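You operate a simulated robot arm through the tools that you are given. There is no shell and no other tool. Be economical: measure what you need, move in short steps, check, and stop when the job is done.

Carry out the task below with a simulated robot arm. There is one attempt and no reset: what you move stays moved.

JOB
Steam the dumplings, then switch off and take the lid off.
Fine: Use the steam cooker: lid on, slider at dumplings, switch on, press start once, wait till the green lamp goes out. The lid goes back where it lay.

The check looks at the end state, three seconds after you hand in, the way a careful person would. Anything else that was tipped, shoved, dropped, spilled or broken makes it a failure. Lids that push on must go on centred and level and be pressed home; caps that screw on are set level and turned clockwise until they are tight.

ROBOT AND FRAMES
A 6-joint arm with a two-finger parallel gripper, fixed in place. Base frame: the origin is at the foot of the arm, x ahead of it, y to its left, z up; the work surface is at about z = 0.8. Lengths are in m, angles in rad, forces in N, time in s.
With the tool pointing down near the work surface it reaches from about 0.26 to 0.68 m from the base axis. Its first joint turns from -1.152 to 1.152 rad. Payload 2.9 kg.
The TCP is the grasp point between the finger pads, 0.03 m short of the fingertips. In the tool frame z runs along the fingers and y along their closing line. The gripper opens to 0.11 m. The fingers are 0.02 m wide and 0.01 m thick; the gripper's body (0.048 by 0.112 m) begins 0.055 m behind the TCP.
Orientation is told as [roll, pitch, yaw] about the base's x, y, z axes, in that order, counted from this pose: with the fingers straight down and closing along the base's y, the tool's x points along the base's -x, its y along +y and its z along -z.

CONTROLS
- The arm moves only by the tool nudge_tool. Its argument "motion" is a list of rows, each an object (a shift or turn left out is 0, a gripper value left out holds the last) with "offset": the shift along the tool's x, y, z in m, a list of three; "dr": the turn, a rotation vector about the tool's x, y, z in rad, a list of three; "fingers": the closure in counts, from 0 (fully open) to 255 (shut). In form: [{"offset": [dx, dy, dz], "dr": [ax, ay, az], "fingers": fingers}, ...]. A call has 1 to 12 rows; each row shifts and turns the commanded pose from where the row before left it, along the tool's axes as they then stand. Rows are played at 5 a second. More than 0.05 m and 0.15 rad between two rows, or a gripper value outside its range, and nothing of the call is played. A pose out of reach is approached as far as the arm can. The call stops where the force on the tool passes 50 N (or 10 N more than at its start, if that is more) or the arm is blocked; 0.2 s more then pass. Each finger travels about 0.108 m/s and halts on what it meets, pressing with about 39 N; the grip force reading is that of the motor and also rises with nothing between the fingers. The clock runs only during rows and for 0.2 s after the last one: add rows that do not move to give the fingers time. The reply holds the time, the measured pose of the TCP, the force on the tool along the base axes, the opening and the grip force, in the units named above and with some noise, with the torque about the TCP (base axes, N m) and any sound that the robot's microphone picked up.
- Cameras (640 x 400 px; columns grow to the right, rows downward): "scene" is fixed at [0.0652, 0.4229, 1.3892]; the picture's right is [-0.86, -0.50, 0.00], its down [-0.27, 0.46, -0.85] and it looks along [0.42, -0.73, -0.53] (base axes); focal length 333 px, centre (320, 200). "wrist" rides on the gripper at [0.072, 0.017, -0.103] in the tool frame; the picture's right is [-0.23, 0.97, 0.00], its down [-0.76, -0.18, -0.62] and it looks along [-0.61, -0.14, 0.78] (tool axes); focal length 222 px, centre (320, 200). There is no depth. A picture from a camera that has moved, and an enlarged one, comes with that camera's place and axes in the base frame and with its lens.
- get_image(camera): a new picture of that camera. The clock stands still meanwhile.
- inspect(camera, box): a new picture of the part [left, top, right, bottom] of that camera's present view, enlarged. The clock stands still meanwhile.
- close_job(): hands the job in; it is judged then, once.

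Work in short steps. Places have to be worked out from the pictures, the camera data and where the tool is seen: move nearer, look again, correct. Check each grasp and each placing, and mend what went wrong. You have 120 turns and 64 pictures in all, those below and enlarged ones among them. Open the gripper and draw the arm clear of the work before you hand the job in, unless the task says otherwise; then end with one line.

The tools are called after ">>>" as name(argument=value, ...) on one line, values as JSON. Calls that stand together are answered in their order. nudge_tool: Moves the arm, as the interface text tells. Its arguments: {"type":"object","properties":{"motion":{"type":"array","items":{"type":"object","properties":{"offset":{"type":"array","items":{"type":"number"}},"dr":{"type":"array","items":{"type":"number"}},"fingers":{"type":"number"}}}}},"required":["motion"]} The other tools are called the same way: get_image (camera) takes a picture; inspect (camera, box) takes an enlarged picture of a part of a camera's view; close_job () hands the job in.

At the start:

```text
time: 0.0
tcp_pos: [0.3992, -0.2603, 1.1329]
tcp_rot: [-0.001, 0.0, -0.001]
contact_force: [0.3, 0.2, 0.0]
torque: [0.02, 0.01, 0.0]
finger_gap: 0.1101
gripper_force: 0.2
```

scene: 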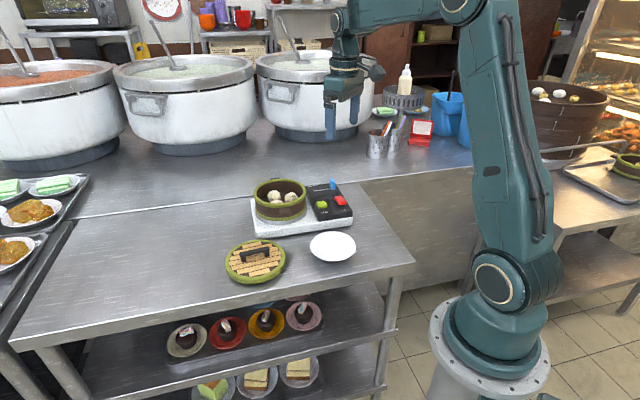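
wrist: 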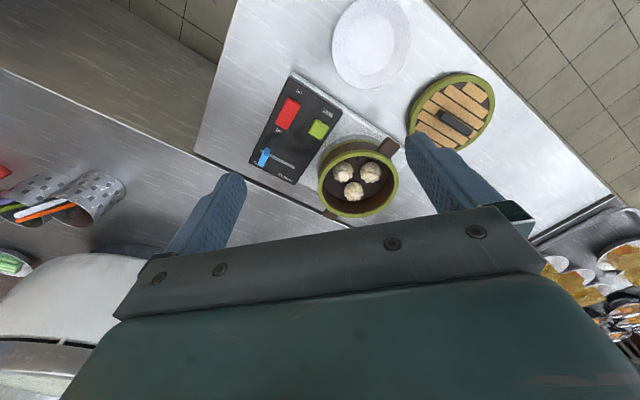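

I'll look closer at the cooker and lid first.

>>> inspect(camera="scene", box=[210, 160, 370, 290])

>>> inspect(camera="wrist", box=[230, 50, 510, 225])

```text
3.08 times, centred on (290, 225) of scene
camera zoom: at [0.0652, 0.4229, 1.3892], right [-0.86, -0.5, 0.0], down [-0.27, 0.46, -0.85], along [0.42, -0.73, -0.53], focal length 1024 px, centre (412, 123)
```

zoom: 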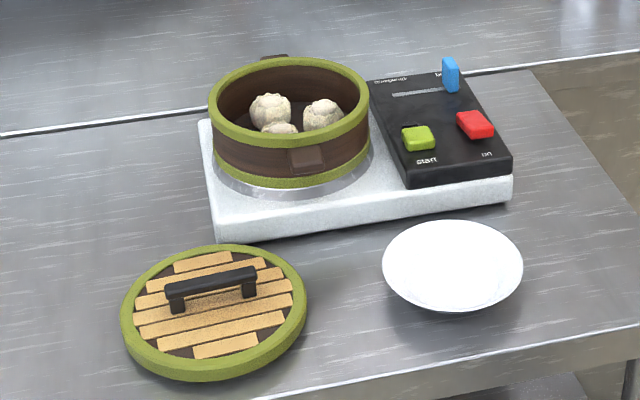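

```text
2.29 times, centred on (370, 138) of wrist
camera zoom: at [0.3254, -0.2442, 1.2363], right [0.23, 0.97, 0.0], down [0.76, -0.18, 0.62], along [0.61, -0.14, -0.78], focal length 508 px, centre (206, 343)
```

zoom: 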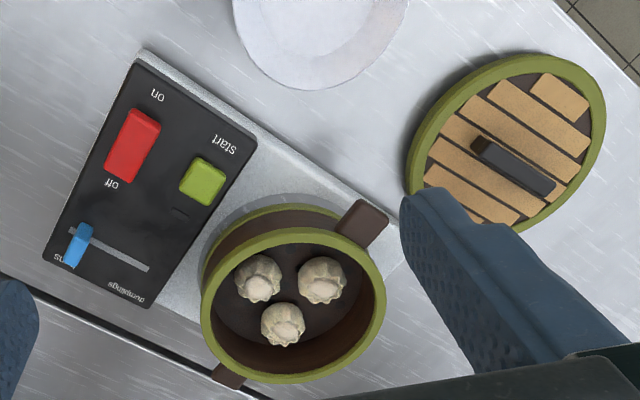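

Both views agree: lid handle centre ≈ (0.517, -0.042, top ≈0.84), running at about 45° in x‑y; steamer rim centre ≈ (0.567, -0.226, 0.90). I move above the lid and turn the fingers across the handle (yaw ≈ +0.8).

>>> nudge_tool(motion=[{"offset": [-0.0197, 0.0363, 0.015]}, {"offset": [-0.0197, 0.0363, 0.015]}, {"offset": [-0.0197, 0.0363, 0.015]}, {"offset": [-0.0197, 0.0363, 0.015]}, {"offset": [-0.0197, 0.0363, 0.015]}, {"offset": [-0.0197, 0.0363, 0.015]}, {"dr": [0, 0, -0.135]}, {"dr": [0, 0, -0.135]}, {"dr": [0, 0, -0.135]}, {"dr": [0, 0, -0.135]}, {"dr": [0, 0, -0.135]}, {"dr": [0, 0, -0.135]}])

>>> get_image(camera="wrist")

```text
time: 2.6
tcp_pos: [0.5179, -0.0423, 1.0414]
tcp_rot: [0.0, 0.0, 0.812]
contact_force: [0.5, -0.5, 0.3]
torque: [-0.02, 0.01, 0.01]
finger_gap: 0.1098
gripper_force: 0.0
```

```text
59 pictures are left
camera wrist: at [0.4538, -0.0841, 1.1455], right [-0.55, 0.83, 0.0], down [0.65, 0.43, 0.62], along [0.52, 0.34, -0.78], focal length 222 px, centre (320, 200)
```

wrist: 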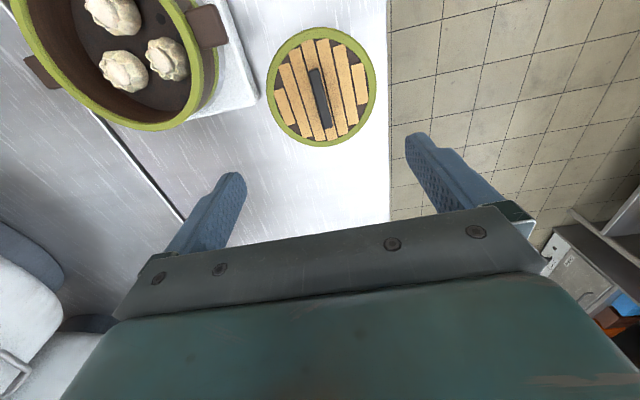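

Alignment is confirmed (handle at (0.517,-0.043), 46°). Descending with partly closed fingers to just above lid level.

>>> nudge_tool(motion=[{"offset": [0, 0, 0.036], "fingers": 120}, {"offset": [0, 0, 0.036]}, {"offset": [0, 0, 0.036]}, {"offset": [0, 0, 0.036]}, {"offset": [0, 0, 0.036]}, {}])

>>> inspect(camera="scene", box=[200, 200, 320, 290])

```text
time: 4.0
tcp_pos: [0.5191, -0.0424, 0.8614]
tcp_rot: [-0.001, 0.0, 0.81]
contact_force: [-0.3, -0.6, -0.6]
torque: [0.01, 0.01, -0.03]
finger_gap: 0.0581
gripper_force: 0.1
```

```text
4.44 times, centred on (260, 245) of scene
camera zoom: at [0.0652, 0.4229, 1.3892], right [-0.86, -0.5, 0.0], down [-0.27, 0.46, -0.85], along [0.42, -0.73, -0.53], focal length 1478 px, centre (587, 0)
```

zoom: 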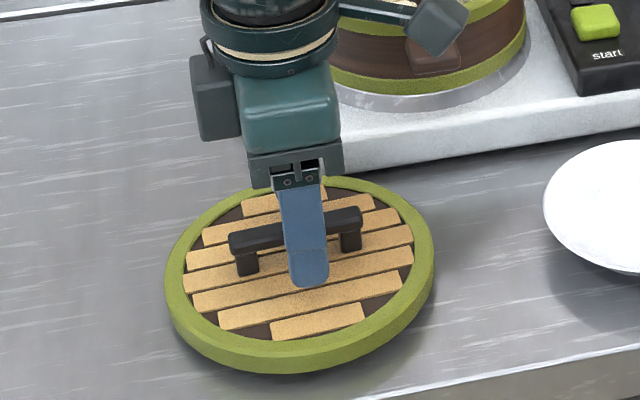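

Fingers straddle the handle. Lower gently 10 mm then close.

>>> nudge_tool(motion=[{"offset": [0, 0, 0.003]}, {"offset": [0, 0, 0.003]}, {"offset": [0, 0, 0.003]}, {}])

>>> inspect(camera="scene", box=[200, 200, 320, 290])

```text
time: 5.0
tcp_pos: [0.5158, -0.0421, 0.8534]
tcp_rot: [0.001, 0.001, 0.811]
contact_force: [-0.4, 0.0, 0.2]
torque: [0.01, 0.01, 0.01]
finger_gap: 0.0584
gripper_force: 0.0
```

```text
4.44 times, centred on (260, 245) of scene
camera zoom: at [0.0652, 0.4229, 1.3892], right [-0.86, -0.5, 0.0], down [-0.27, 0.46, -0.85], along [0.42, -0.73, -0.53], focal length 1478 px, centre (587, 0)
```

zoom: 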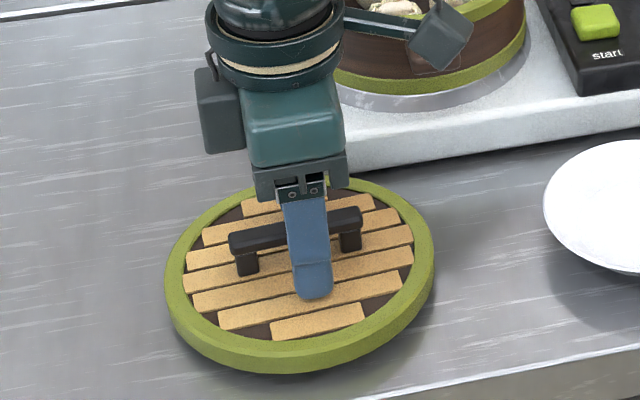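

No contact; fingertips ≈0.823. Close on the handle.

>>> nudge_tool(motion=[{"fingers": 255}, {}, {}, {}, {}])

```text
time: 6.2
tcp_pos: [0.5173, -0.0424, 0.8543]
tcp_rot: [0.0, 0.001, 0.808]
contact_force: [0.8, -0.9, 0.9]
torque: [-0.01, 0.04, 0.02]
finger_gap: 0.0132
gripper_force: 38.9
```

Gripped (13 mm). Lift 0.15 m and look.

>>> nudge_tool(motion=[{"offset": [0, 0, -0.02]}, {"offset": [0, 0, -0.03]}, {"offset": [0, 0, -0.03]}, {"offset": [0, 0, -0.035]}, {"offset": [0, 0, -0.035]}, {}])

>>> get_image(camera="scene")

>>> get_image(camera="wrist")

```text
time: 7.6
tcp_pos: [0.5174, -0.0424, 1.0031]
tcp_rot: [-0.001, -0.001, 0.81]
contact_force: [-0.8, 0.2, 0.3]
torque: [0.03, 0.0, -0.01]
finger_gap: 0.0
gripper_force: 38.0
```

```text
56 pictures are left
```

scene: 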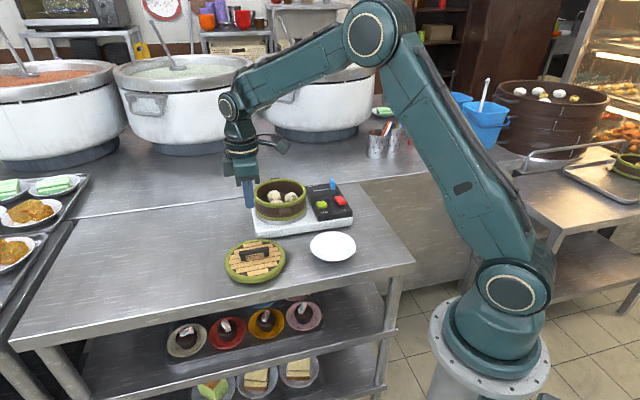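

```text
55 pictures are left
camera wrist: at [0.4542, -0.084, 1.1073], right [-0.55, 0.84, 0.0], down [0.65, 0.43, 0.62], along [0.52, 0.34, -0.78], focal length 222 px, centre (320, 200)
```

wrist: 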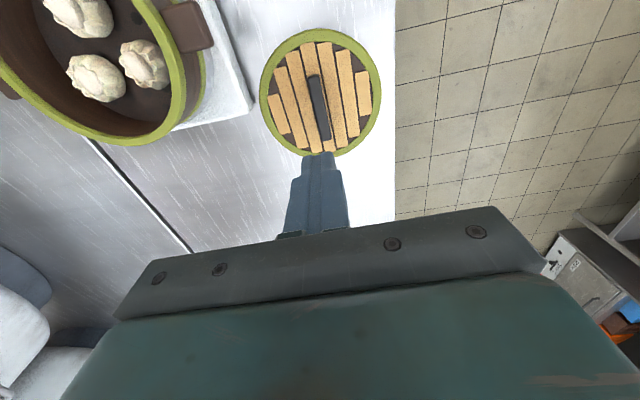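

The handle slipped out: the grip was too shallow; the lid hasn't moved. I reopen and go deeper until light contact with the lid top.

>>> nudge_tool(motion=[{"fingers": 120}, {"offset": [0, 0, 0.035]}, {"offset": [0, 0, 0.04]}, {"offset": [0, 0, 0.04]}, {"offset": [0, 0, 0.032]}, {"offset": [0, 0, 0.003]}, {"offset": [0, 0, 0.002]}, {"offset": [0, 0, 0.002]}, {"offset": [0, 0, 0.002]}, {}])

>>> inspect(camera="scene", box=[200, 200, 320, 290])

```text
time: 9.8
tcp_pos: [0.5197, -0.0422, 0.8527]
tcp_rot: [-0.005, -0.005, 0.811]
contact_force: [-1.6, -0.5, 7.7]
torque: [0.13, 0.24, 0.07]
finger_gap: 0.0586
gripper_force: 0.3
stopped in row 10: the force on the tool passed its limit at 50 N (the readings are from after the stop); the commanded pose is now the measured one
```

```text
4.44 times, centred on (260, 245) of scene
camera zoom: at [0.0651, 0.4229, 1.3892], right [-0.86, -0.5, 0.0], down [-0.27, 0.46, -0.85], along [0.42, -0.73, -0.53], focal length 1478 px, centre (587, 0)
```

zoom: 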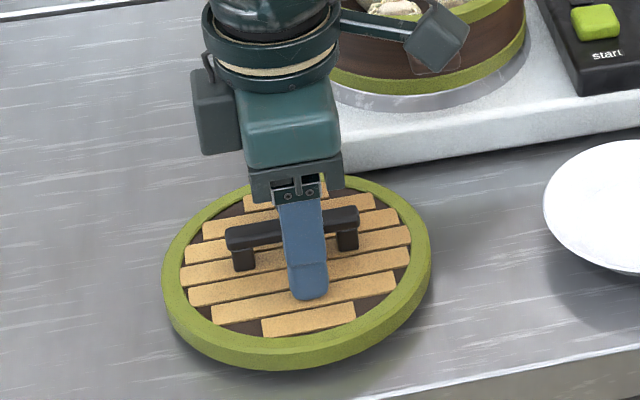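

Contact with the lid top at about TCP 0.851, so this is full depth. Close here and lift very slowly, watching the force.

>>> nudge_tool(motion=[{"fingers": 255}, {}, {}, {}, {}, {"offset": [0, 0, -0.002]}, {"offset": [0, 0, -0.002]}, {"offset": [0, 0, -0.002]}, {}])

>>> inspect(camera="scene", box=[200, 200, 320, 290])

```text
time: 11.8
tcp_pos: [0.5186, -0.043, 0.8569]
tcp_rot: [0.0, -0.003, 0.812]
contact_force: [0.3, -0.3, -0.4]
torque: [0.01, -0.01, -0.01]
finger_gap: 0.0131
gripper_force: 38.8
```

```text
4.44 times, centred on (260, 245) of scene
camera zoom: at [0.0652, 0.4229, 1.3892], right [-0.86, -0.5, 0.0], down [-0.27, 0.46, -0.85], along [0.42, -0.73, -0.53], focal length 1478 px, centre (587, 0)
```

zoom: 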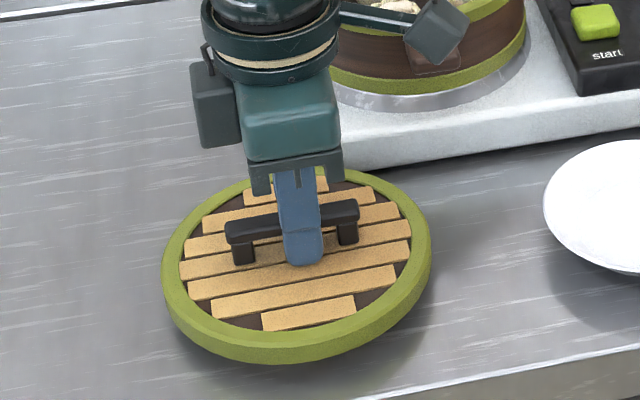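

The lid's lower edge moved up in the picture, so it appears to lift. Continue slowly, a little more.

>>> nudge_tool(motion=[{"offset": [0, 0, -0.003]}, {"offset": [0, 0, -0.003]}, {"offset": [0, 0, -0.004]}, {"offset": [0, 0, -0.005]}, {"offset": [0, 0, -0.005]}, {}])

>>> inspect(camera="scene", box=[200, 200, 320, 290])

```text
time: 13.2
tcp_pos: [0.5193, -0.0423, 0.8777]
tcp_rot: [-0.004, -0.004, 0.811]
contact_force: [-0.7, 0.0, -0.6]
torque: [0.04, -0.02, -0.02]
finger_gap: 0.0131
gripper_force: 39.1
```

```text
4.44 times, centred on (260, 245) of scene
camera zoom: at [0.0652, 0.4229, 1.3892], right [-0.86, -0.5, 0.0], down [-0.27, 0.46, -0.85], along [0.42, -0.73, -0.53], focal length 1478 px, centre (587, 0)
```

zoom: 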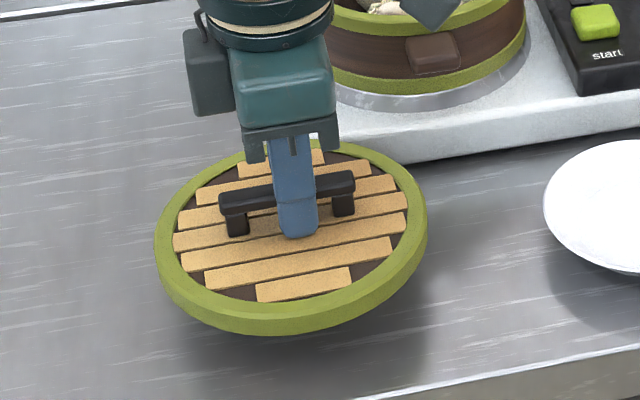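

Lid is held and level. Lift further with gentle steps.

>>> nudge_tool(motion=[{"offset": [0, 0, -0.006]}, {"offset": [0, 0, -0.008]}, {"offset": [0, 0, -0.01]}, {"offset": [0, 0, -0.012]}, {"offset": [0, 0, -0.014]}, {"offset": [0, 0, -0.014]}, {"offset": [0, 0, -0.014]}, {"offset": [0, 0, -0.014]}, {"offset": [0, 0, -0.012]}, {"offset": [0, 0, -0.009]}, {"offset": [0, 0, -0.005]}, {}])

>>> get_image(camera="scene")

>>> get_image(camera="wrist")

```text
time: 15.8
tcp_pos: [0.518, -0.0439, 0.9943]
tcp_rot: [-0.002, -0.003, 0.812]
contact_force: [-0.4, -0.1, -0.2]
torque: [0.01, -0.05, -0.04]
finger_gap: 0.0131
gripper_force: 39.0
```

```text
51 pictures are left
```

scene: 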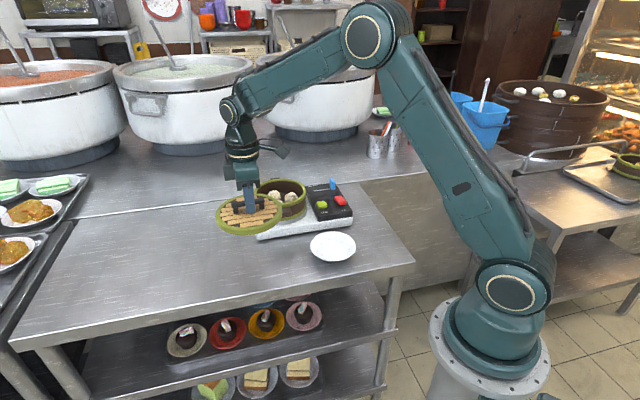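

```text
50 pictures are left
camera wrist: at [0.4543, -0.0844, 1.0975], right [-0.55, 0.84, 0.0], down [0.65, 0.43, 0.63], along [0.52, 0.34, -0.78], focal length 222 px, centre (320, 200)
```

wrist: 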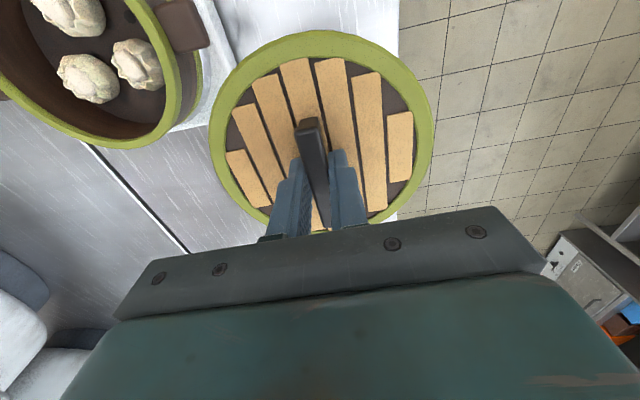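

Lid securely held; bottom ≈0.943, above the rim (0.90). Carry it above the steamer.

>>> nudge_tool(motion=[{"offset": [0.0049, -0.0081, 0]}, {"offset": [0.0099, -0.0162, 0]}, {"offset": [0.0099, -0.0162, 0]}, {"offset": [0.0099, -0.0162, 0]}, {"offset": [0.0099, -0.0162, 0]}, {"offset": [0.0099, -0.0162, 0]}, {"offset": [0.0099, -0.0162, 0]}, {"offset": [0.0099, -0.0162, 0]}, {"offset": [0.0099, -0.0162, 0]}, {"offset": [0.0099, -0.0162, 0]}, {"offset": [0.0049, -0.0081, 0]}, {}])

>>> inspect(camera="scene", box=[220, 140, 360, 245])

>>> get_image(camera="wrist")

```text
time: 18.4
tcp_pos: [0.5691, -0.2265, 0.9958]
tcp_rot: [-0.005, -0.004, 0.812]
contact_force: [1.3, -0.6, -0.9]
torque: [0.02, -0.03, 0.01]
finger_gap: 0.013
gripper_force: 39.2
```

```text
3.81 times, centred on (290, 192) of scene
camera zoom: at [0.0652, 0.4229, 1.3892], right [-0.86, -0.5, 0.0], down [-0.27, 0.46, -0.85], along [0.42, -0.73, -0.53], focal length 1267 px, centre (434, 229)
```

zoom: 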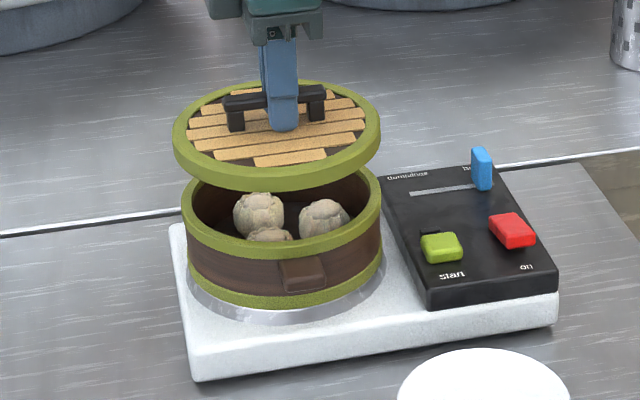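

```text
48 pictures are left
camera wrist: at [0.5057, -0.2683, 1.0986], right [-0.55, 0.84, 0.0], down [0.65, 0.43, 0.63], along [0.52, 0.34, -0.78], focal length 222 px, centre (320, 200)
```

wrist: 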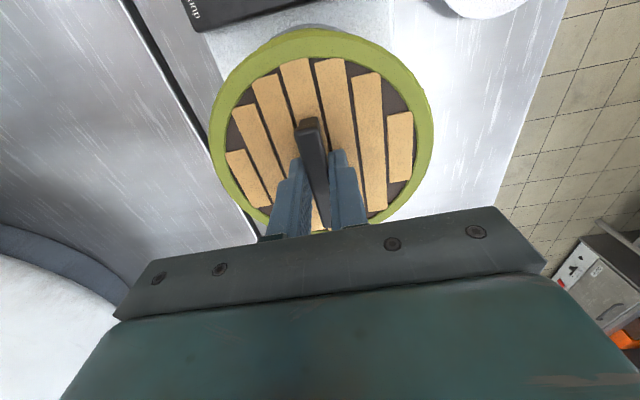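

Lid looks nearly centred above the rim. Lower to just above the rim and compare edges.

>>> nudge_tool(motion=[{"offset": [0, 0, 0.006]}, {"offset": [0, 0, 0.008]}, {"offset": [0, 0, 0.008]}, {"offset": [0, 0, 0.006]}, {}])

>>> inspect(camera="scene", box=[248, 160, 318, 228])

>>> inspect(camera="wrist", box=[180, 0, 460, 220])

```text
time: 19.6
tcp_pos: [0.5689, -0.2263, 0.9658]
tcp_rot: [-0.005, -0.003, 0.812]
contact_force: [0.3, 0.5, -1.0]
torque: [0.01, 0.01, 0.03]
finger_gap: 0.0131
gripper_force: 38.7
```

```text
5.88 times, centred on (283, 194) of scene
camera zoom: at [0.0652, 0.4229, 1.3892], right [-0.86, -0.5, 0.0], down [-0.27, 0.46, -0.85], along [0.42, -0.73, -0.53], focal length 1957 px, centre (538, 235)
```

zoom: 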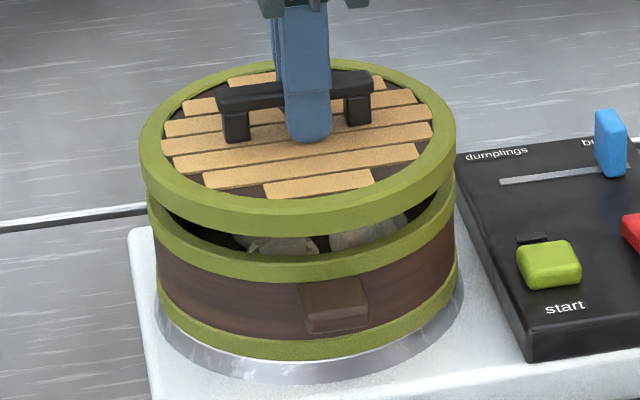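

```text
1.82 times, centred on (320, 110) of wrist
camera zoom: at [0.5055, -0.2678, 1.0688], right [-0.55, 0.84, 0.0], down [0.65, 0.43, 0.63], along [0.52, 0.34, -0.78], focal length 404 px, centre (320, 364)
```

zoom: 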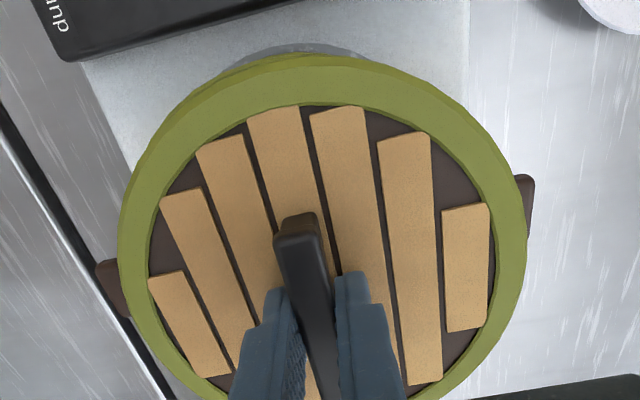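

Side-to-side in the scene view is within ~1 mm. The metal ring sliver in the wrist view hints at an offset in depth; I zoom on it.

>>> inspect(camera="wrist", box=[250, 10, 390, 60])

>>> inspect(camera="scene", box=[258, 180, 308, 215])

```text
4.57 times, centred on (320, 35) of wrist
camera zoom: at [0.5055, -0.2678, 1.0688], right [-0.55, 0.84, 0.0], down [0.65, 0.43, 0.63], along [0.52, 0.34, -0.78], focal length 1015 px, centre (320, 954)
```

zoom: 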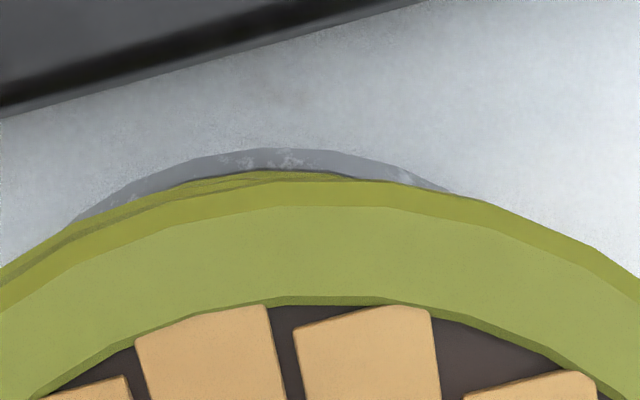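

```text
11.43 times, centred on (283, 198) of scene
camera zoom: at [0.0652, 0.4229, 1.3892], right [-0.86, -0.5, 0.0], down [-0.27, 0.46, -0.85], along [0.42, -0.73, -0.53], focal length 3802 px, centre (743, 229)
```

zoom: 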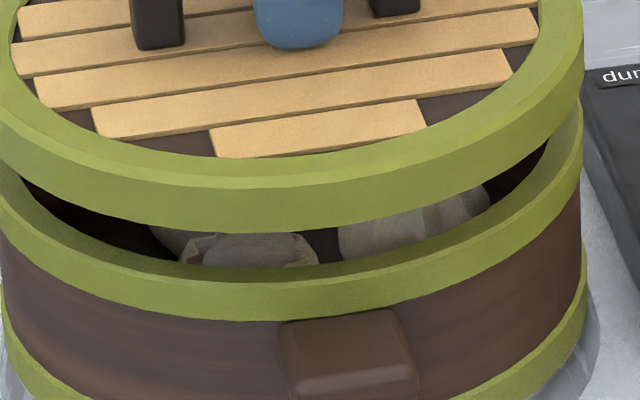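

The rim peeks out on the left and the metal ring's apex is left of centre, so the lid must go about 4–5 mm to the wrist-left. Correct and recheck.

>>> nudge_tool(motion=[{"offset": [0.001, -0.002, 0]}, {"offset": [0.001, -0.002, 0]}, {}])

>>> inspect(camera="wrist", box=[230, 10, 410, 70])

>>> inspect(camera="scene", box=[248, 160, 318, 228])

```text
time: 20.4
tcp_pos: [0.5695, -0.2308, 0.9659]
tcp_rot: [-0.003, -0.003, 0.813]
contact_force: [0.6, 0.5, -1.1]
torque: [-0.01, 0.0, 0.01]
finger_gap: 0.0129
gripper_force: 38.8
```

```text
3.56 times, centred on (320, 40) of wrist
camera zoom: at [0.5061, -0.2723, 1.069], right [-0.55, 0.84, 0.0], down [0.65, 0.43, 0.63], along [0.52, 0.34, -0.78], focal length 790 px, centre (320, 769)
```

zoom: 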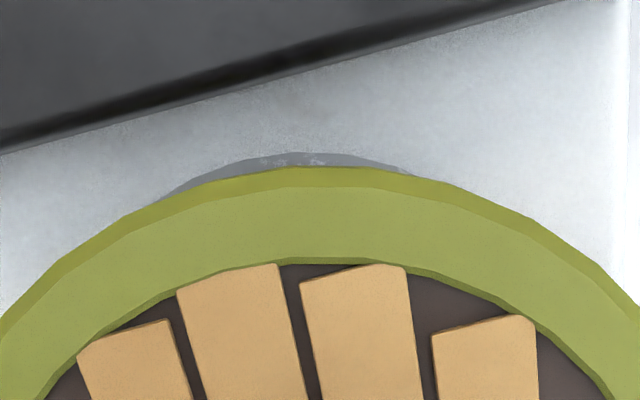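

```text
5.88 times, centred on (283, 194) of scene
camera zoom: at [0.0652, 0.4229, 1.3892], right [-0.86, -0.5, 0.0], down [-0.27, 0.46, -0.85], along [0.42, -0.73, -0.53], focal length 1957 px, centre (538, 235)
```

zoom: 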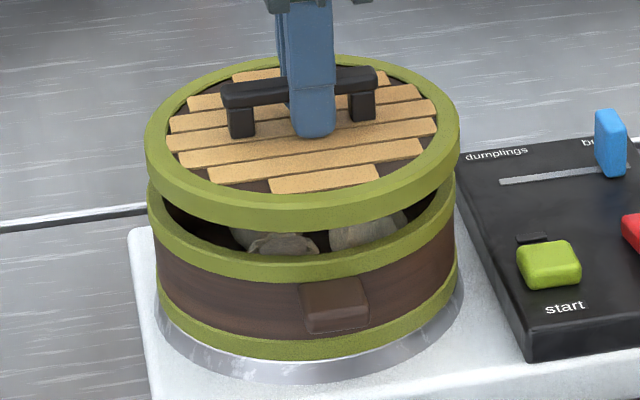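

Depth-direction centring is still uncertain; I use the two lugs of the steamer as a symmetric reference in the wrist view.

>>> inspect(camera="wrist", box=[190, 90, 270, 150])

>>> inspect(camera="wrist", box=[370, 70, 450, 130])

```text
6.67 times, centred on (230, 120) of wrist
camera zoom: at [0.5061, -0.2723, 1.069], right [-0.55, 0.84, 0.0], down [0.65, 0.43, 0.63], along [0.52, 0.34, -0.78], focal length 1481 px, centre (920, 733)
```

zoom: 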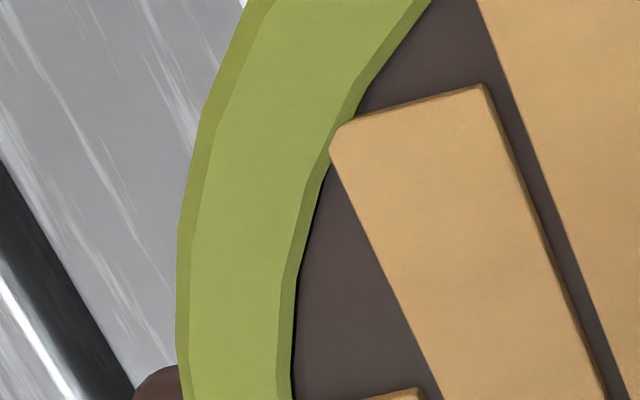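

```text
6.67 times, centred on (410, 100) of wrist
camera zoom: at [0.5061, -0.2723, 1.069], right [-0.55, 0.84, 0.0], down [0.65, 0.43, 0.63], along [0.52, 0.34, -0.78], focal length 1481 px, centre (-280, 867)
```

zoom: 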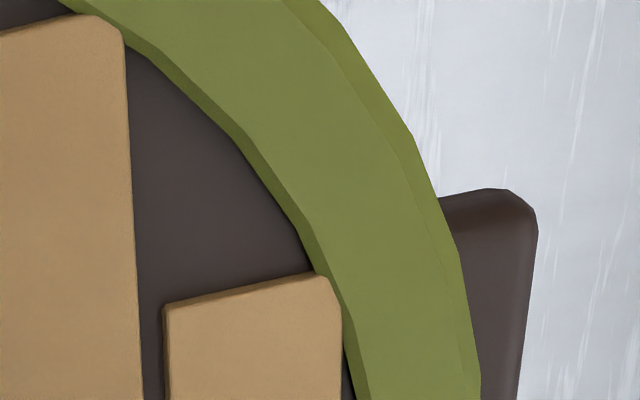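

Lugs and ring both suggest ~4–5 mm more to the wrist-left; shift 3.7 mm, and lower 9 mm so that misalignment shows directly in the scene view.

>>> nudge_tool(motion=[{"offset": [0, -0.0037, 0]}, {"offset": [0, 0, 0.003]}, {"offset": [0, 0, 0.003]}, {"offset": [0, 0, 0.003]}, {}])

>>> inspect(camera="scene", box=[248, 165, 318, 223])

>>> inspect(camera="wrist", box=[180, 10, 460, 185])

```text
time: 21.6
tcp_pos: [0.5735, -0.2342, 0.9593]
tcp_rot: [-0.004, -0.003, 0.813]
contact_force: [-0.2, -0.4, -0.5]
torque: [0.01, 0.01, 0.04]
finger_gap: 0.0128
gripper_force: 39.4
```

```text
6.90 times, centred on (283, 194) of scene
camera zoom: at [0.0652, 0.4229, 1.3892], right [-0.86, -0.5, 0.0], down [-0.27, 0.46, -0.85], along [0.42, -0.73, -0.53], focal length 2294 px, centre (575, 241)
```

zoom: 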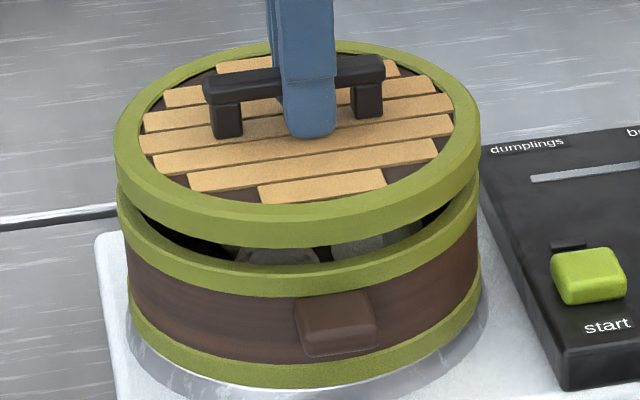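

```text
2.29 times, centred on (320, 98) of wrist
camera zoom: at [0.5096, -0.2751, 1.0615], right [-0.55, 0.84, 0.0], down [0.65, 0.43, 0.63], along [0.52, 0.34, -0.78], focal length 508 px, centre (320, 434)
```

zoom: 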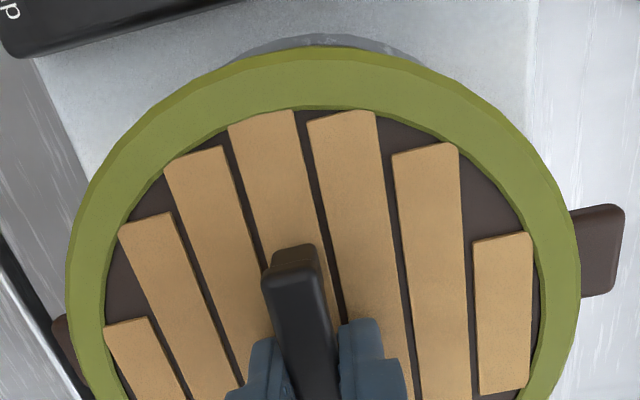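

Now the ring sliver is symmetric (mid 325) and the scene edges line up. Lower slowly until contact.

>>> nudge_tool(motion=[{"offset": [0, 0, 0.002]}, {"offset": [0, 0, 0.002]}, {"offset": [0, 0, 0.002]}, {"offset": [0, 0, 0.001]}, {}])

>>> inspect(camera="scene", box=[248, 165, 318, 223])

```text
time: 22.8
tcp_pos: [0.5728, -0.2318, 0.9502]
tcp_rot: [-0.005, -0.004, 0.811]
contact_force: [-0.9, 0.0, -0.9]
torque: [0.01, -0.04, 0.01]
finger_gap: 0.0128
gripper_force: 39.1
```

```text
6.90 times, centred on (283, 194) of scene
camera zoom: at [0.0652, 0.4229, 1.3892], right [-0.86, -0.5, 0.0], down [-0.27, 0.46, -0.85], along [0.42, -0.73, -0.53], focal length 2294 px, centre (575, 241)
```

zoom: 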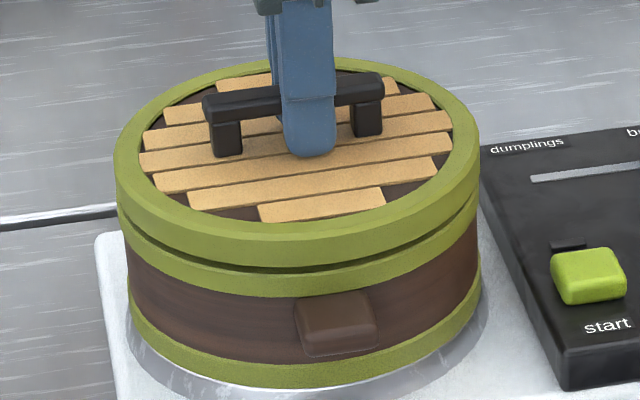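

Close to the rim and well aligned. Continue with 1 mm steps until contact.

>>> nudge_tool(motion=[{"offset": [0, 0, 0.001]}, {"offset": [0, 0, 0.001]}, {"offset": [0, 0, 0.001]}, {"offset": [0, 0, 0.001]}, {}])

>>> inspect(camera="scene", box=[248, 165, 318, 223])

>>> inspect(camera="wrist", box=[180, 10, 460, 185])

```text
time: 24.0
tcp_pos: [0.5732, -0.2331, 0.9456]
tcp_rot: [-0.004, -0.003, 0.812]
contact_force: [0.8, 0.5, -0.6]
torque: [0.02, -0.01, -0.01]
finger_gap: 0.0131
gripper_force: 39.2
```

```text
6.90 times, centred on (283, 194) of scene
camera zoom: at [0.0652, 0.4229, 1.3892], right [-0.86, -0.5, 0.0], down [-0.27, 0.46, -0.85], along [0.42, -0.73, -0.53], focal length 2294 px, centre (575, 241)
```

zoom: 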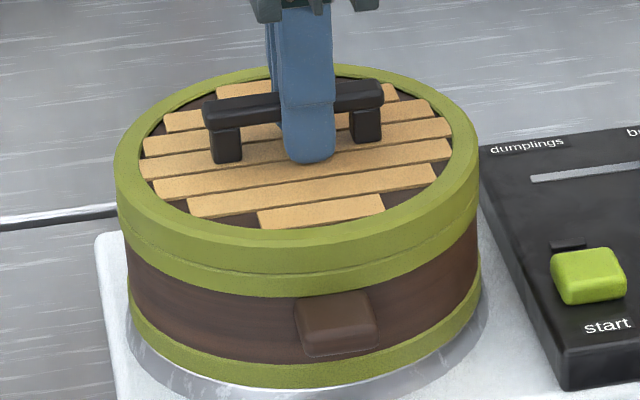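

```text
2.29 times, centred on (320, 98) of wrist
camera zoom: at [0.5104, -0.2744, 1.0501], right [-0.55, 0.84, 0.0], down [0.65, 0.43, 0.63], along [0.52, 0.34, -0.78], focal length 508 px, centre (320, 434)
```

zoom: 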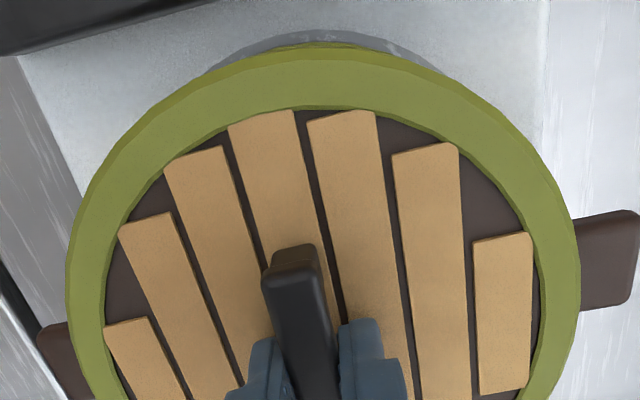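

Nearly touching and well aligned. Continue to contact.

>>> nudge_tool(motion=[{"offset": [0.0005, 0, 0.001]}, {"offset": [0, 0, 0.001]}, {"offset": [0, 0, 0.001]}, {"offset": [0, 0, 0.001]}, {}])

>>> inspect(camera="scene", box=[248, 165, 318, 223])

```text
time: 25.2
tcp_pos: [0.573, -0.2334, 0.9462]
tcp_rot: [-0.007, -0.005, 0.813]
contact_force: [-3.1, 2.6, 24.4]
torque: [-0.09, 0.26, -0.04]
finger_gap: 0.0131
gripper_force: 38.9
```

```text
6.90 times, centred on (283, 194) of scene
camera zoom: at [0.0647, 0.4232, 1.3891], right [-0.86, -0.5, 0.0], down [-0.27, 0.46, -0.85], along [0.42, -0.73, -0.53], focal length 2294 px, centre (575, 241)
```

zoom: 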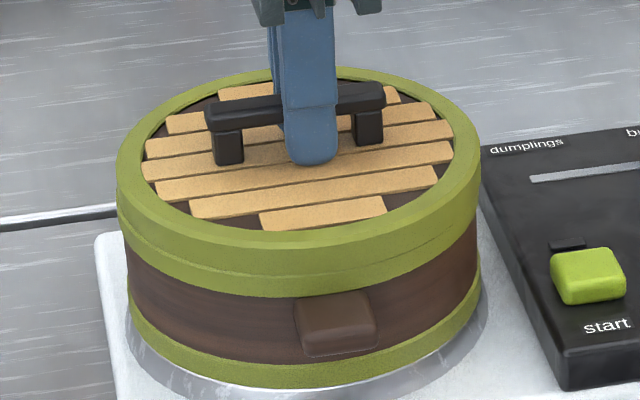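

Contact at 24 N, seated flush. Press slightly more, then release and look.

>>> nudge_tool(motion=[{"offset": [0, 0, 0.001]}, {}, {"offset": [0, 0, -0.003]}, {"fingers": 150}, {}, {}])

>>> inspect(camera="scene", box=[248, 165, 318, 223])

```text
time: 26.6
tcp_pos: [0.5723, -0.2333, 0.9458]
tcp_rot: [-0.003, -0.002, 0.81]
contact_force: [2.4, -6.9, 14.2]
torque: [-0.01, 0.18, 0.06]
finger_gap: 0.0418
gripper_force: 0.0
```

```text
6.90 times, centred on (283, 194) of scene
camera zoom: at [0.065, 0.4228, 1.3892], right [-0.86, -0.5, 0.0], down [-0.27, 0.46, -0.85], along [0.42, -0.73, -0.53], focal length 2294 px, centre (575, 241)
```

zoom: 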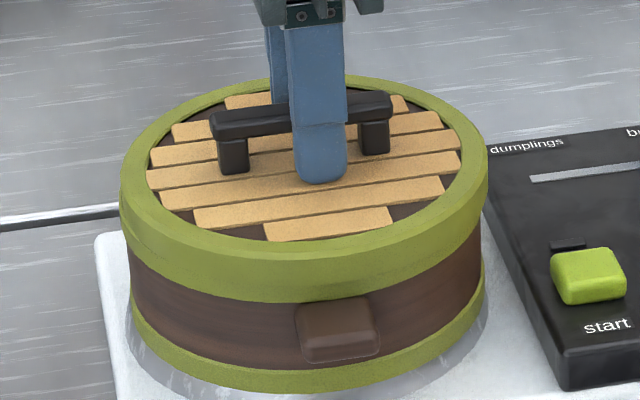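

The lid seems to have dropped further over the rim (a push-on fit). Raise the fingers clear and look carefully.

>>> nudge_tool(motion=[{"offset": [0, 0, -0.004], "fingers": 120}, {"offset": [0, 0, -0.01]}, {"offset": [0, 0, -0.02]}, {"offset": [0, 0, -0.03]}, {"offset": [0, 0, -0.03]}, {}])

>>> inspect(camera="scene", box=[248, 165, 318, 223])

>>> get_image(camera="wrist")

```text
time: 28.0
tcp_pos: [0.5731, -0.2319, 1.0398]
tcp_rot: [-0.006, -0.004, 0.812]
contact_force: [-0.9, 0.5, 0.1]
torque: [0.01, -0.01, -0.01]
finger_gap: 0.0579
gripper_force: 0.1
```

```text
6.90 times, centred on (283, 194) of scene
camera zoom: at [0.0652, 0.4229, 1.3892], right [-0.86, -0.5, 0.0], down [-0.27, 0.46, -0.85], along [0.42, -0.73, -0.53], focal length 2294 px, centre (575, 241)
```

zoom: 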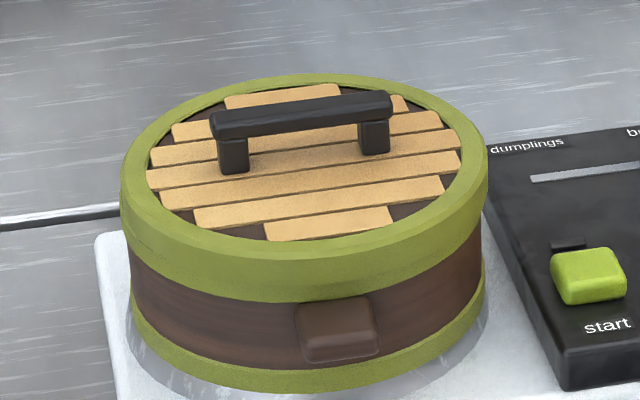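

```text
31 pictures are left
camera wrist: at [0.5093, -0.2741, 1.143], right [-0.55, 0.84, 0.0], down [0.65, 0.43, 0.63], along [0.52, 0.34, -0.78], focal length 222 px, centre (320, 200)
```

wrist: 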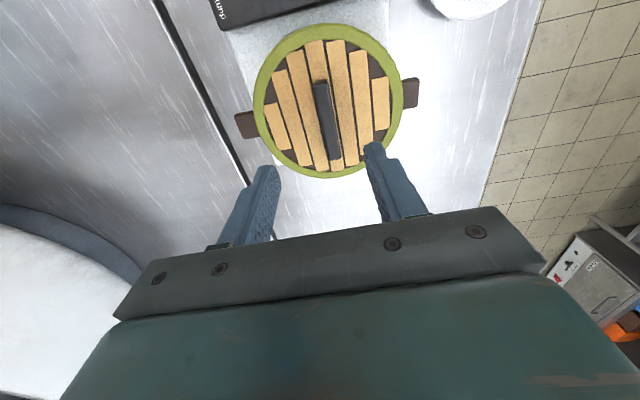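

I check the seam between lid and rim at high zoom.

>>> inspect(camera="scene", box=[256, 184, 312, 219])

```text
11.43 times, centred on (284, 202) of scene
camera zoom: at [0.0652, 0.4229, 1.3892], right [-0.86, -0.5, 0.0], down [-0.27, 0.46, -0.85], along [0.42, -0.73, -0.53], focal length 3802 px, centre (731, 183)
```

zoom: 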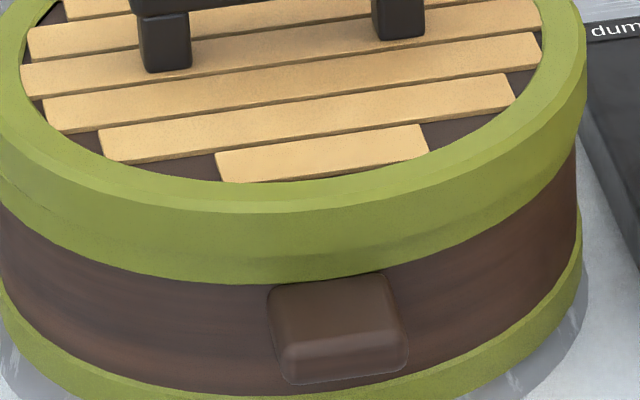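

The lugs show the steamer slid about 5 mm and the lid about 7 mm toward the scene camera when the fingertips opened while pressing. I look at the steamer on its ring to decide the correction.

>>> inspect(camera="scene", box=[240, 165, 328, 240])

```text
5.33 times, centred on (284, 202) of scene
camera zoom: at [0.0652, 0.4229, 1.3892], right [-0.86, -0.5, 0.0], down [-0.27, 0.46, -0.85], along [0.42, -0.73, -0.53], focal length 1774 px, centre (512, 187)
```

zoom: 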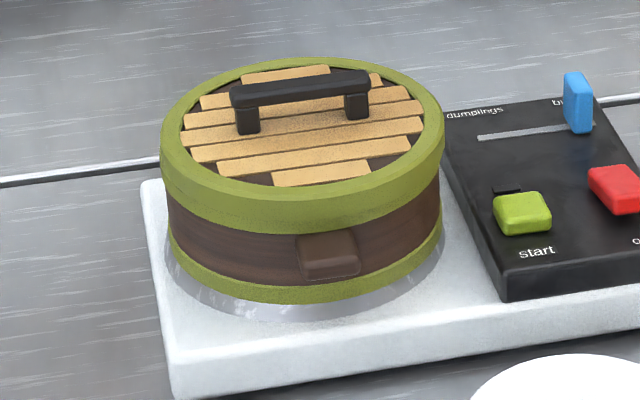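

Lid is yawed ~0.1 rad and offset ~7.5 mm in tool y. I'll regrasp: shift +7.5 mm in y, turn to match the handle, and descend just short of the lid top.

>>> nudge_tool(motion=[{"offset": [0, 0.0075, 0]}, {"dr": [0, 0, -0.11]}, {"offset": [0, 0, 0.03]}, {"offset": [0, 0, 0.03]}, {"offset": [0, 0, 0.02]}, {"offset": [0, 0, 0.01]}, {}])

>>> inspect(camera="wrist", box=[180, 10, 460, 185])

```text
time: 29.6
tcp_pos: [0.5656, -0.2289, 0.9496]
tcp_rot: [-0.005, -0.004, 0.921]
contact_force: [0.7, -0.1, -0.3]
torque: [0.0, 0.02, -0.02]
finger_gap: 0.0584
gripper_force: 0.0
```

```text
2.29 times, centred on (320, 98) of wrist
camera zoom: at [0.5073, -0.2767, 1.0518], right [-0.64, 0.77, 0.0], down [0.6, 0.5, 0.63], along [0.48, 0.4, -0.78], focal length 508 px, centre (320, 434)
```

zoom: 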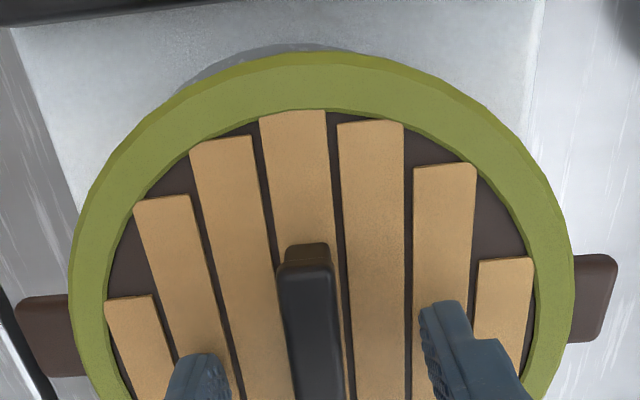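

Compared to the held reference view, handle is ~4 mm to the tool +y and ~0.025 rad less yaw. Adjust, then close and lift slowly.

>>> nudge_tool(motion=[{"offset": [0, 0.004, 0], "dr": [0, 0, 0.025]}, {}, {"fingers": 255}, {}, {}, {}, {}])

>>> nudge_tool(motion=[{"offset": [0, 0, -0.001]}, {"offset": [0, 0, -0.001]}, {"offset": [0, 0, -0.002]}, {"offset": [0, 0, -0.002]}, {"offset": [0, 0, -0.002]}, {"offset": [0, 0, -0.002]}, {}])

>>> inspect(camera="wrist", box=[180, 10, 460, 185])

>>> inspect(camera="scene", box=[248, 165, 318, 223])

```text
time: 31.2
tcp_pos: [0.5631, -0.2275, 0.9505]
tcp_rot: [-0.005, -0.004, 0.896]
contact_force: [4.8, -5.8, 9.6]
torque: [-0.11, -0.11, 0.03]
finger_gap: 0.0129
gripper_force: 38.4
```

```text
time: 32.8
tcp_pos: [0.5641, -0.2269, 0.9577]
tcp_rot: [-0.004, -0.004, 0.896]
contact_force: [-0.6, -0.1, -1.2]
torque: [0.02, -0.02, 0.01]
finger_gap: 0.013
gripper_force: 38.9
```

```text
2.29 times, centred on (320, 98) of wrist
camera zoom: at [0.5034, -0.2723, 1.0617], right [-0.62, 0.79, 0.0], down [0.61, 0.48, 0.63], along [0.49, 0.39, -0.78], focal length 508 px, centre (320, 434)
```

zoom: 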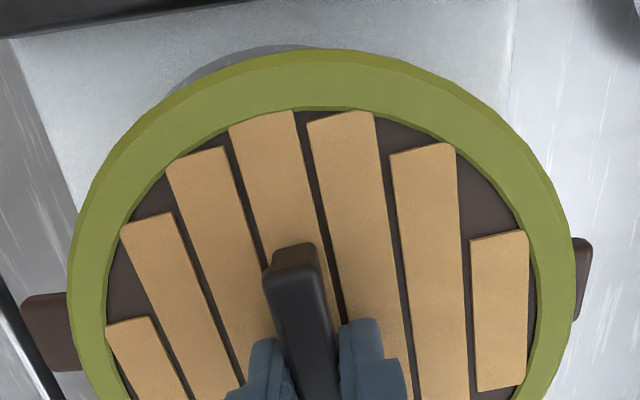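

```text
6.90 times, centred on (283, 194) of scene
camera zoom: at [0.0652, 0.4229, 1.3892], right [-0.86, -0.5, 0.0], down [-0.27, 0.46, -0.85], along [0.42, -0.73, -0.53], focal length 2294 px, centre (575, 241)
```

zoom: 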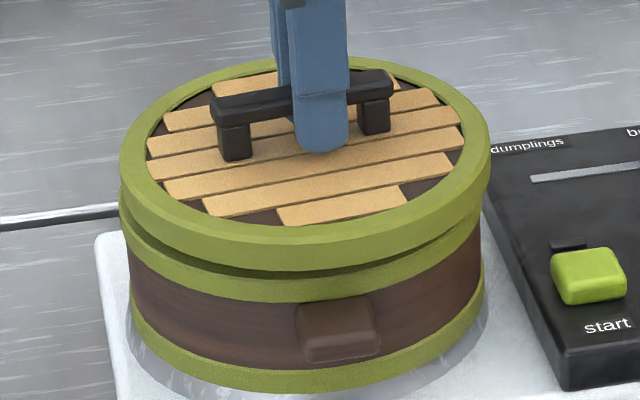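

Lid is held again at ≈(0.564,-0.227); steamer centre ≈(0.570,-0.231) from lugs. Shift by −7 mm in tool y and re-check.

>>> nudge_tool(motion=[{"offset": [0, 0, -0.003]}, {"offset": [0, -0.0036, 0]}, {"offset": [-0.0006, -0.0036, 0]}, {}])

>>> inspect(camera="wrist", box=[180, 10, 460, 185])

>>> inspect(camera="scene", box=[248, 165, 318, 223])

```text
time: 33.8
tcp_pos: [0.5694, -0.2295, 0.9627]
tcp_rot: [-0.003, -0.005, 0.895]
contact_force: [0.4, -0.4, -0.6]
torque: [-0.02, 0.01, -0.02]
finger_gap: 0.013
gripper_force: 39.0
```

```text
2.29 times, centred on (320, 98) of wrist
camera zoom: at [0.5096, -0.2758, 1.0659], right [-0.62, 0.79, 0.0], down [0.61, 0.48, 0.63], along [0.49, 0.39, -0.78], focal length 508 px, centre (320, 434)
```

zoom: 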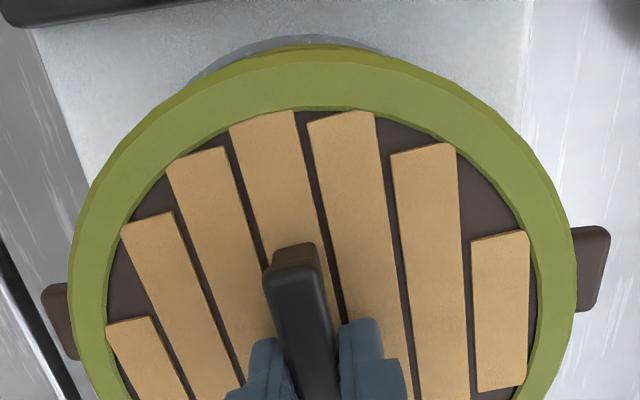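

```text
6.90 times, centred on (283, 194) of scene
camera zoom: at [0.0652, 0.4229, 1.3892], right [-0.86, -0.5, 0.0], down [-0.27, 0.46, -0.85], along [0.42, -0.73, -0.53], focal length 2294 px, centre (575, 241)
```

zoom: 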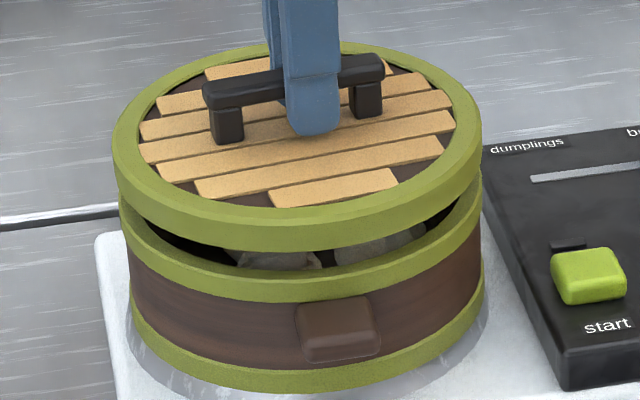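

Nearly centred; fine tweak of ~1.7 mm in −y(base), then lower to just above the rim.

>>> nudge_tool(motion=[{"offset": [0.0013, -0.0011, 0]}, {"offset": [0, 0, 0.004]}, {"offset": [0, 0, 0.004]}, {"offset": [0, 0, 0.003]}, {"offset": [0, 0, 0.002]}, {"offset": [0, 0, 0.001]}, {"offset": [0, 0, 0.001]}, {}])

>>> inspect(camera="scene", box=[248, 165, 318, 223])

```text
time: 35.6
tcp_pos: [0.5696, -0.2309, 0.9478]
tcp_rot: [-0.006, -0.003, 0.895]
contact_force: [-5.8, -0.8, 18.4]
torque: [0.26, -0.06, 0.07]
finger_gap: 0.013
gripper_force: 38.8
```

```text
6.90 times, centred on (283, 194) of scene
camera zoom: at [0.0647, 0.423, 1.3891], right [-0.86, -0.5, 0.0], down [-0.27, 0.46, -0.85], along [0.42, -0.73, -0.53], focal length 2294 px, centre (575, 241)
```

zoom: 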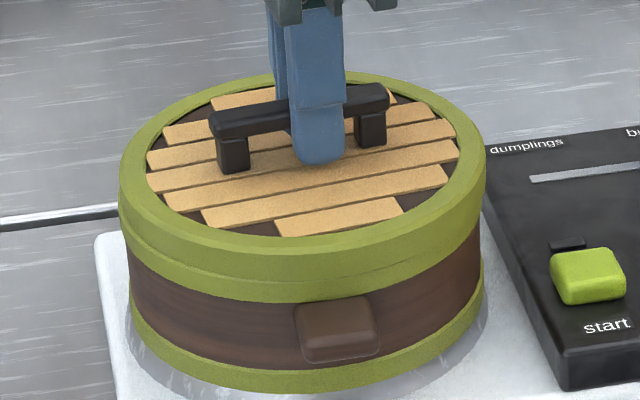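

Seated with 18 N and centred. I unload the force first (raise ~1.5 mm) before opening this time.

>>> nudge_tool(motion=[{"offset": [0, 0, -0.0008]}, {"offset": [0, 0, -0.0006]}, {}, {}])

```text
time: 36.6
tcp_pos: [0.5703, -0.2305, 0.9469]
tcp_rot: [-0.005, -0.006, 0.896]
contact_force: [-3.7, -4.6, 13.2]
torque: [-0.1, 0.16, 0.08]
finger_gap: 0.013
gripper_force: 39.3
```

>>> nudge_tool(motion=[{"offset": [0, 0, -0.001]}, {"offset": [0, 0, -0.001]}, {}, {}])

```text
time: 37.6
tcp_pos: [0.5699, -0.2308, 0.9498]
tcp_rot: [-0.005, -0.004, 0.896]
contact_force: [-0.7, 0.1, -1.1]
torque: [-0.03, -0.05, 0.01]
finger_gap: 0.0131
gripper_force: 39.0
```

Force is zero now. Lift a further 1 mm so the tips clear the lid top, then open slowly.

>>> nudge_tool(motion=[{"offset": [0, 0, -0.001]}, {}, {"fingers": 215}, {}, {"fingers": 180}, {}, {"offset": [0, 0, -0.005], "fingers": 140}, {"offset": [0, 0, -0.02]}, {"offset": [0, 0, -0.03]}, {"offset": [0, 0, -0.035]}, {}])

>>> inspect(camera="wrist", box=[180, 10, 460, 185])

>>> inspect(camera="scene", box=[248, 165, 318, 223])

```text
time: 40.0
tcp_pos: [0.569, -0.2328, 1.0445]
tcp_rot: [-0.004, -0.003, 0.897]
contact_force: [-0.3, -0.6, 0.6]
torque: [0.03, -0.02, -0.01]
finger_gap: 0.0497
gripper_force: 0.1
```

```text
2.29 times, centred on (320, 98) of wrist
camera zoom: at [0.5087, -0.279, 1.1475], right [-0.62, 0.79, 0.0], down [0.61, 0.48, 0.63], along [0.49, 0.39, -0.78], focal length 508 px, centre (320, 434)
```

zoom: 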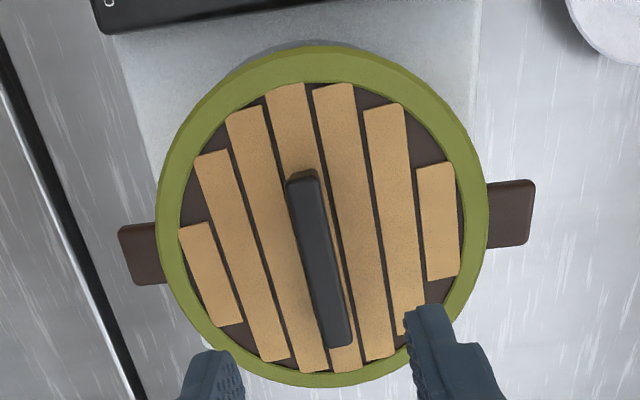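

```text
6.90 times, centred on (283, 194) of scene
camera zoom: at [0.0652, 0.4229, 1.3892], right [-0.86, -0.5, 0.0], down [-0.27, 0.46, -0.85], along [0.42, -0.73, -0.53], focal length 2294 px, centre (575, 241)
```

zoom: 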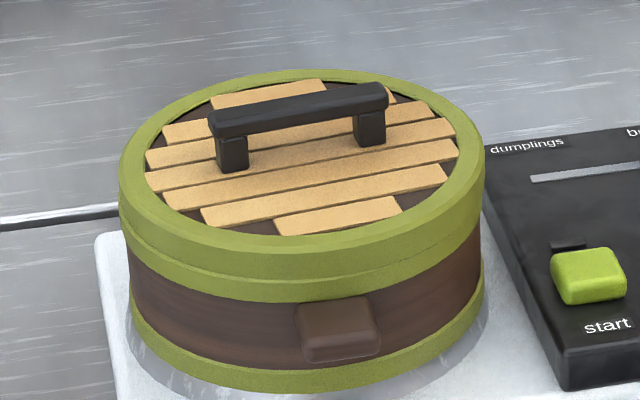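

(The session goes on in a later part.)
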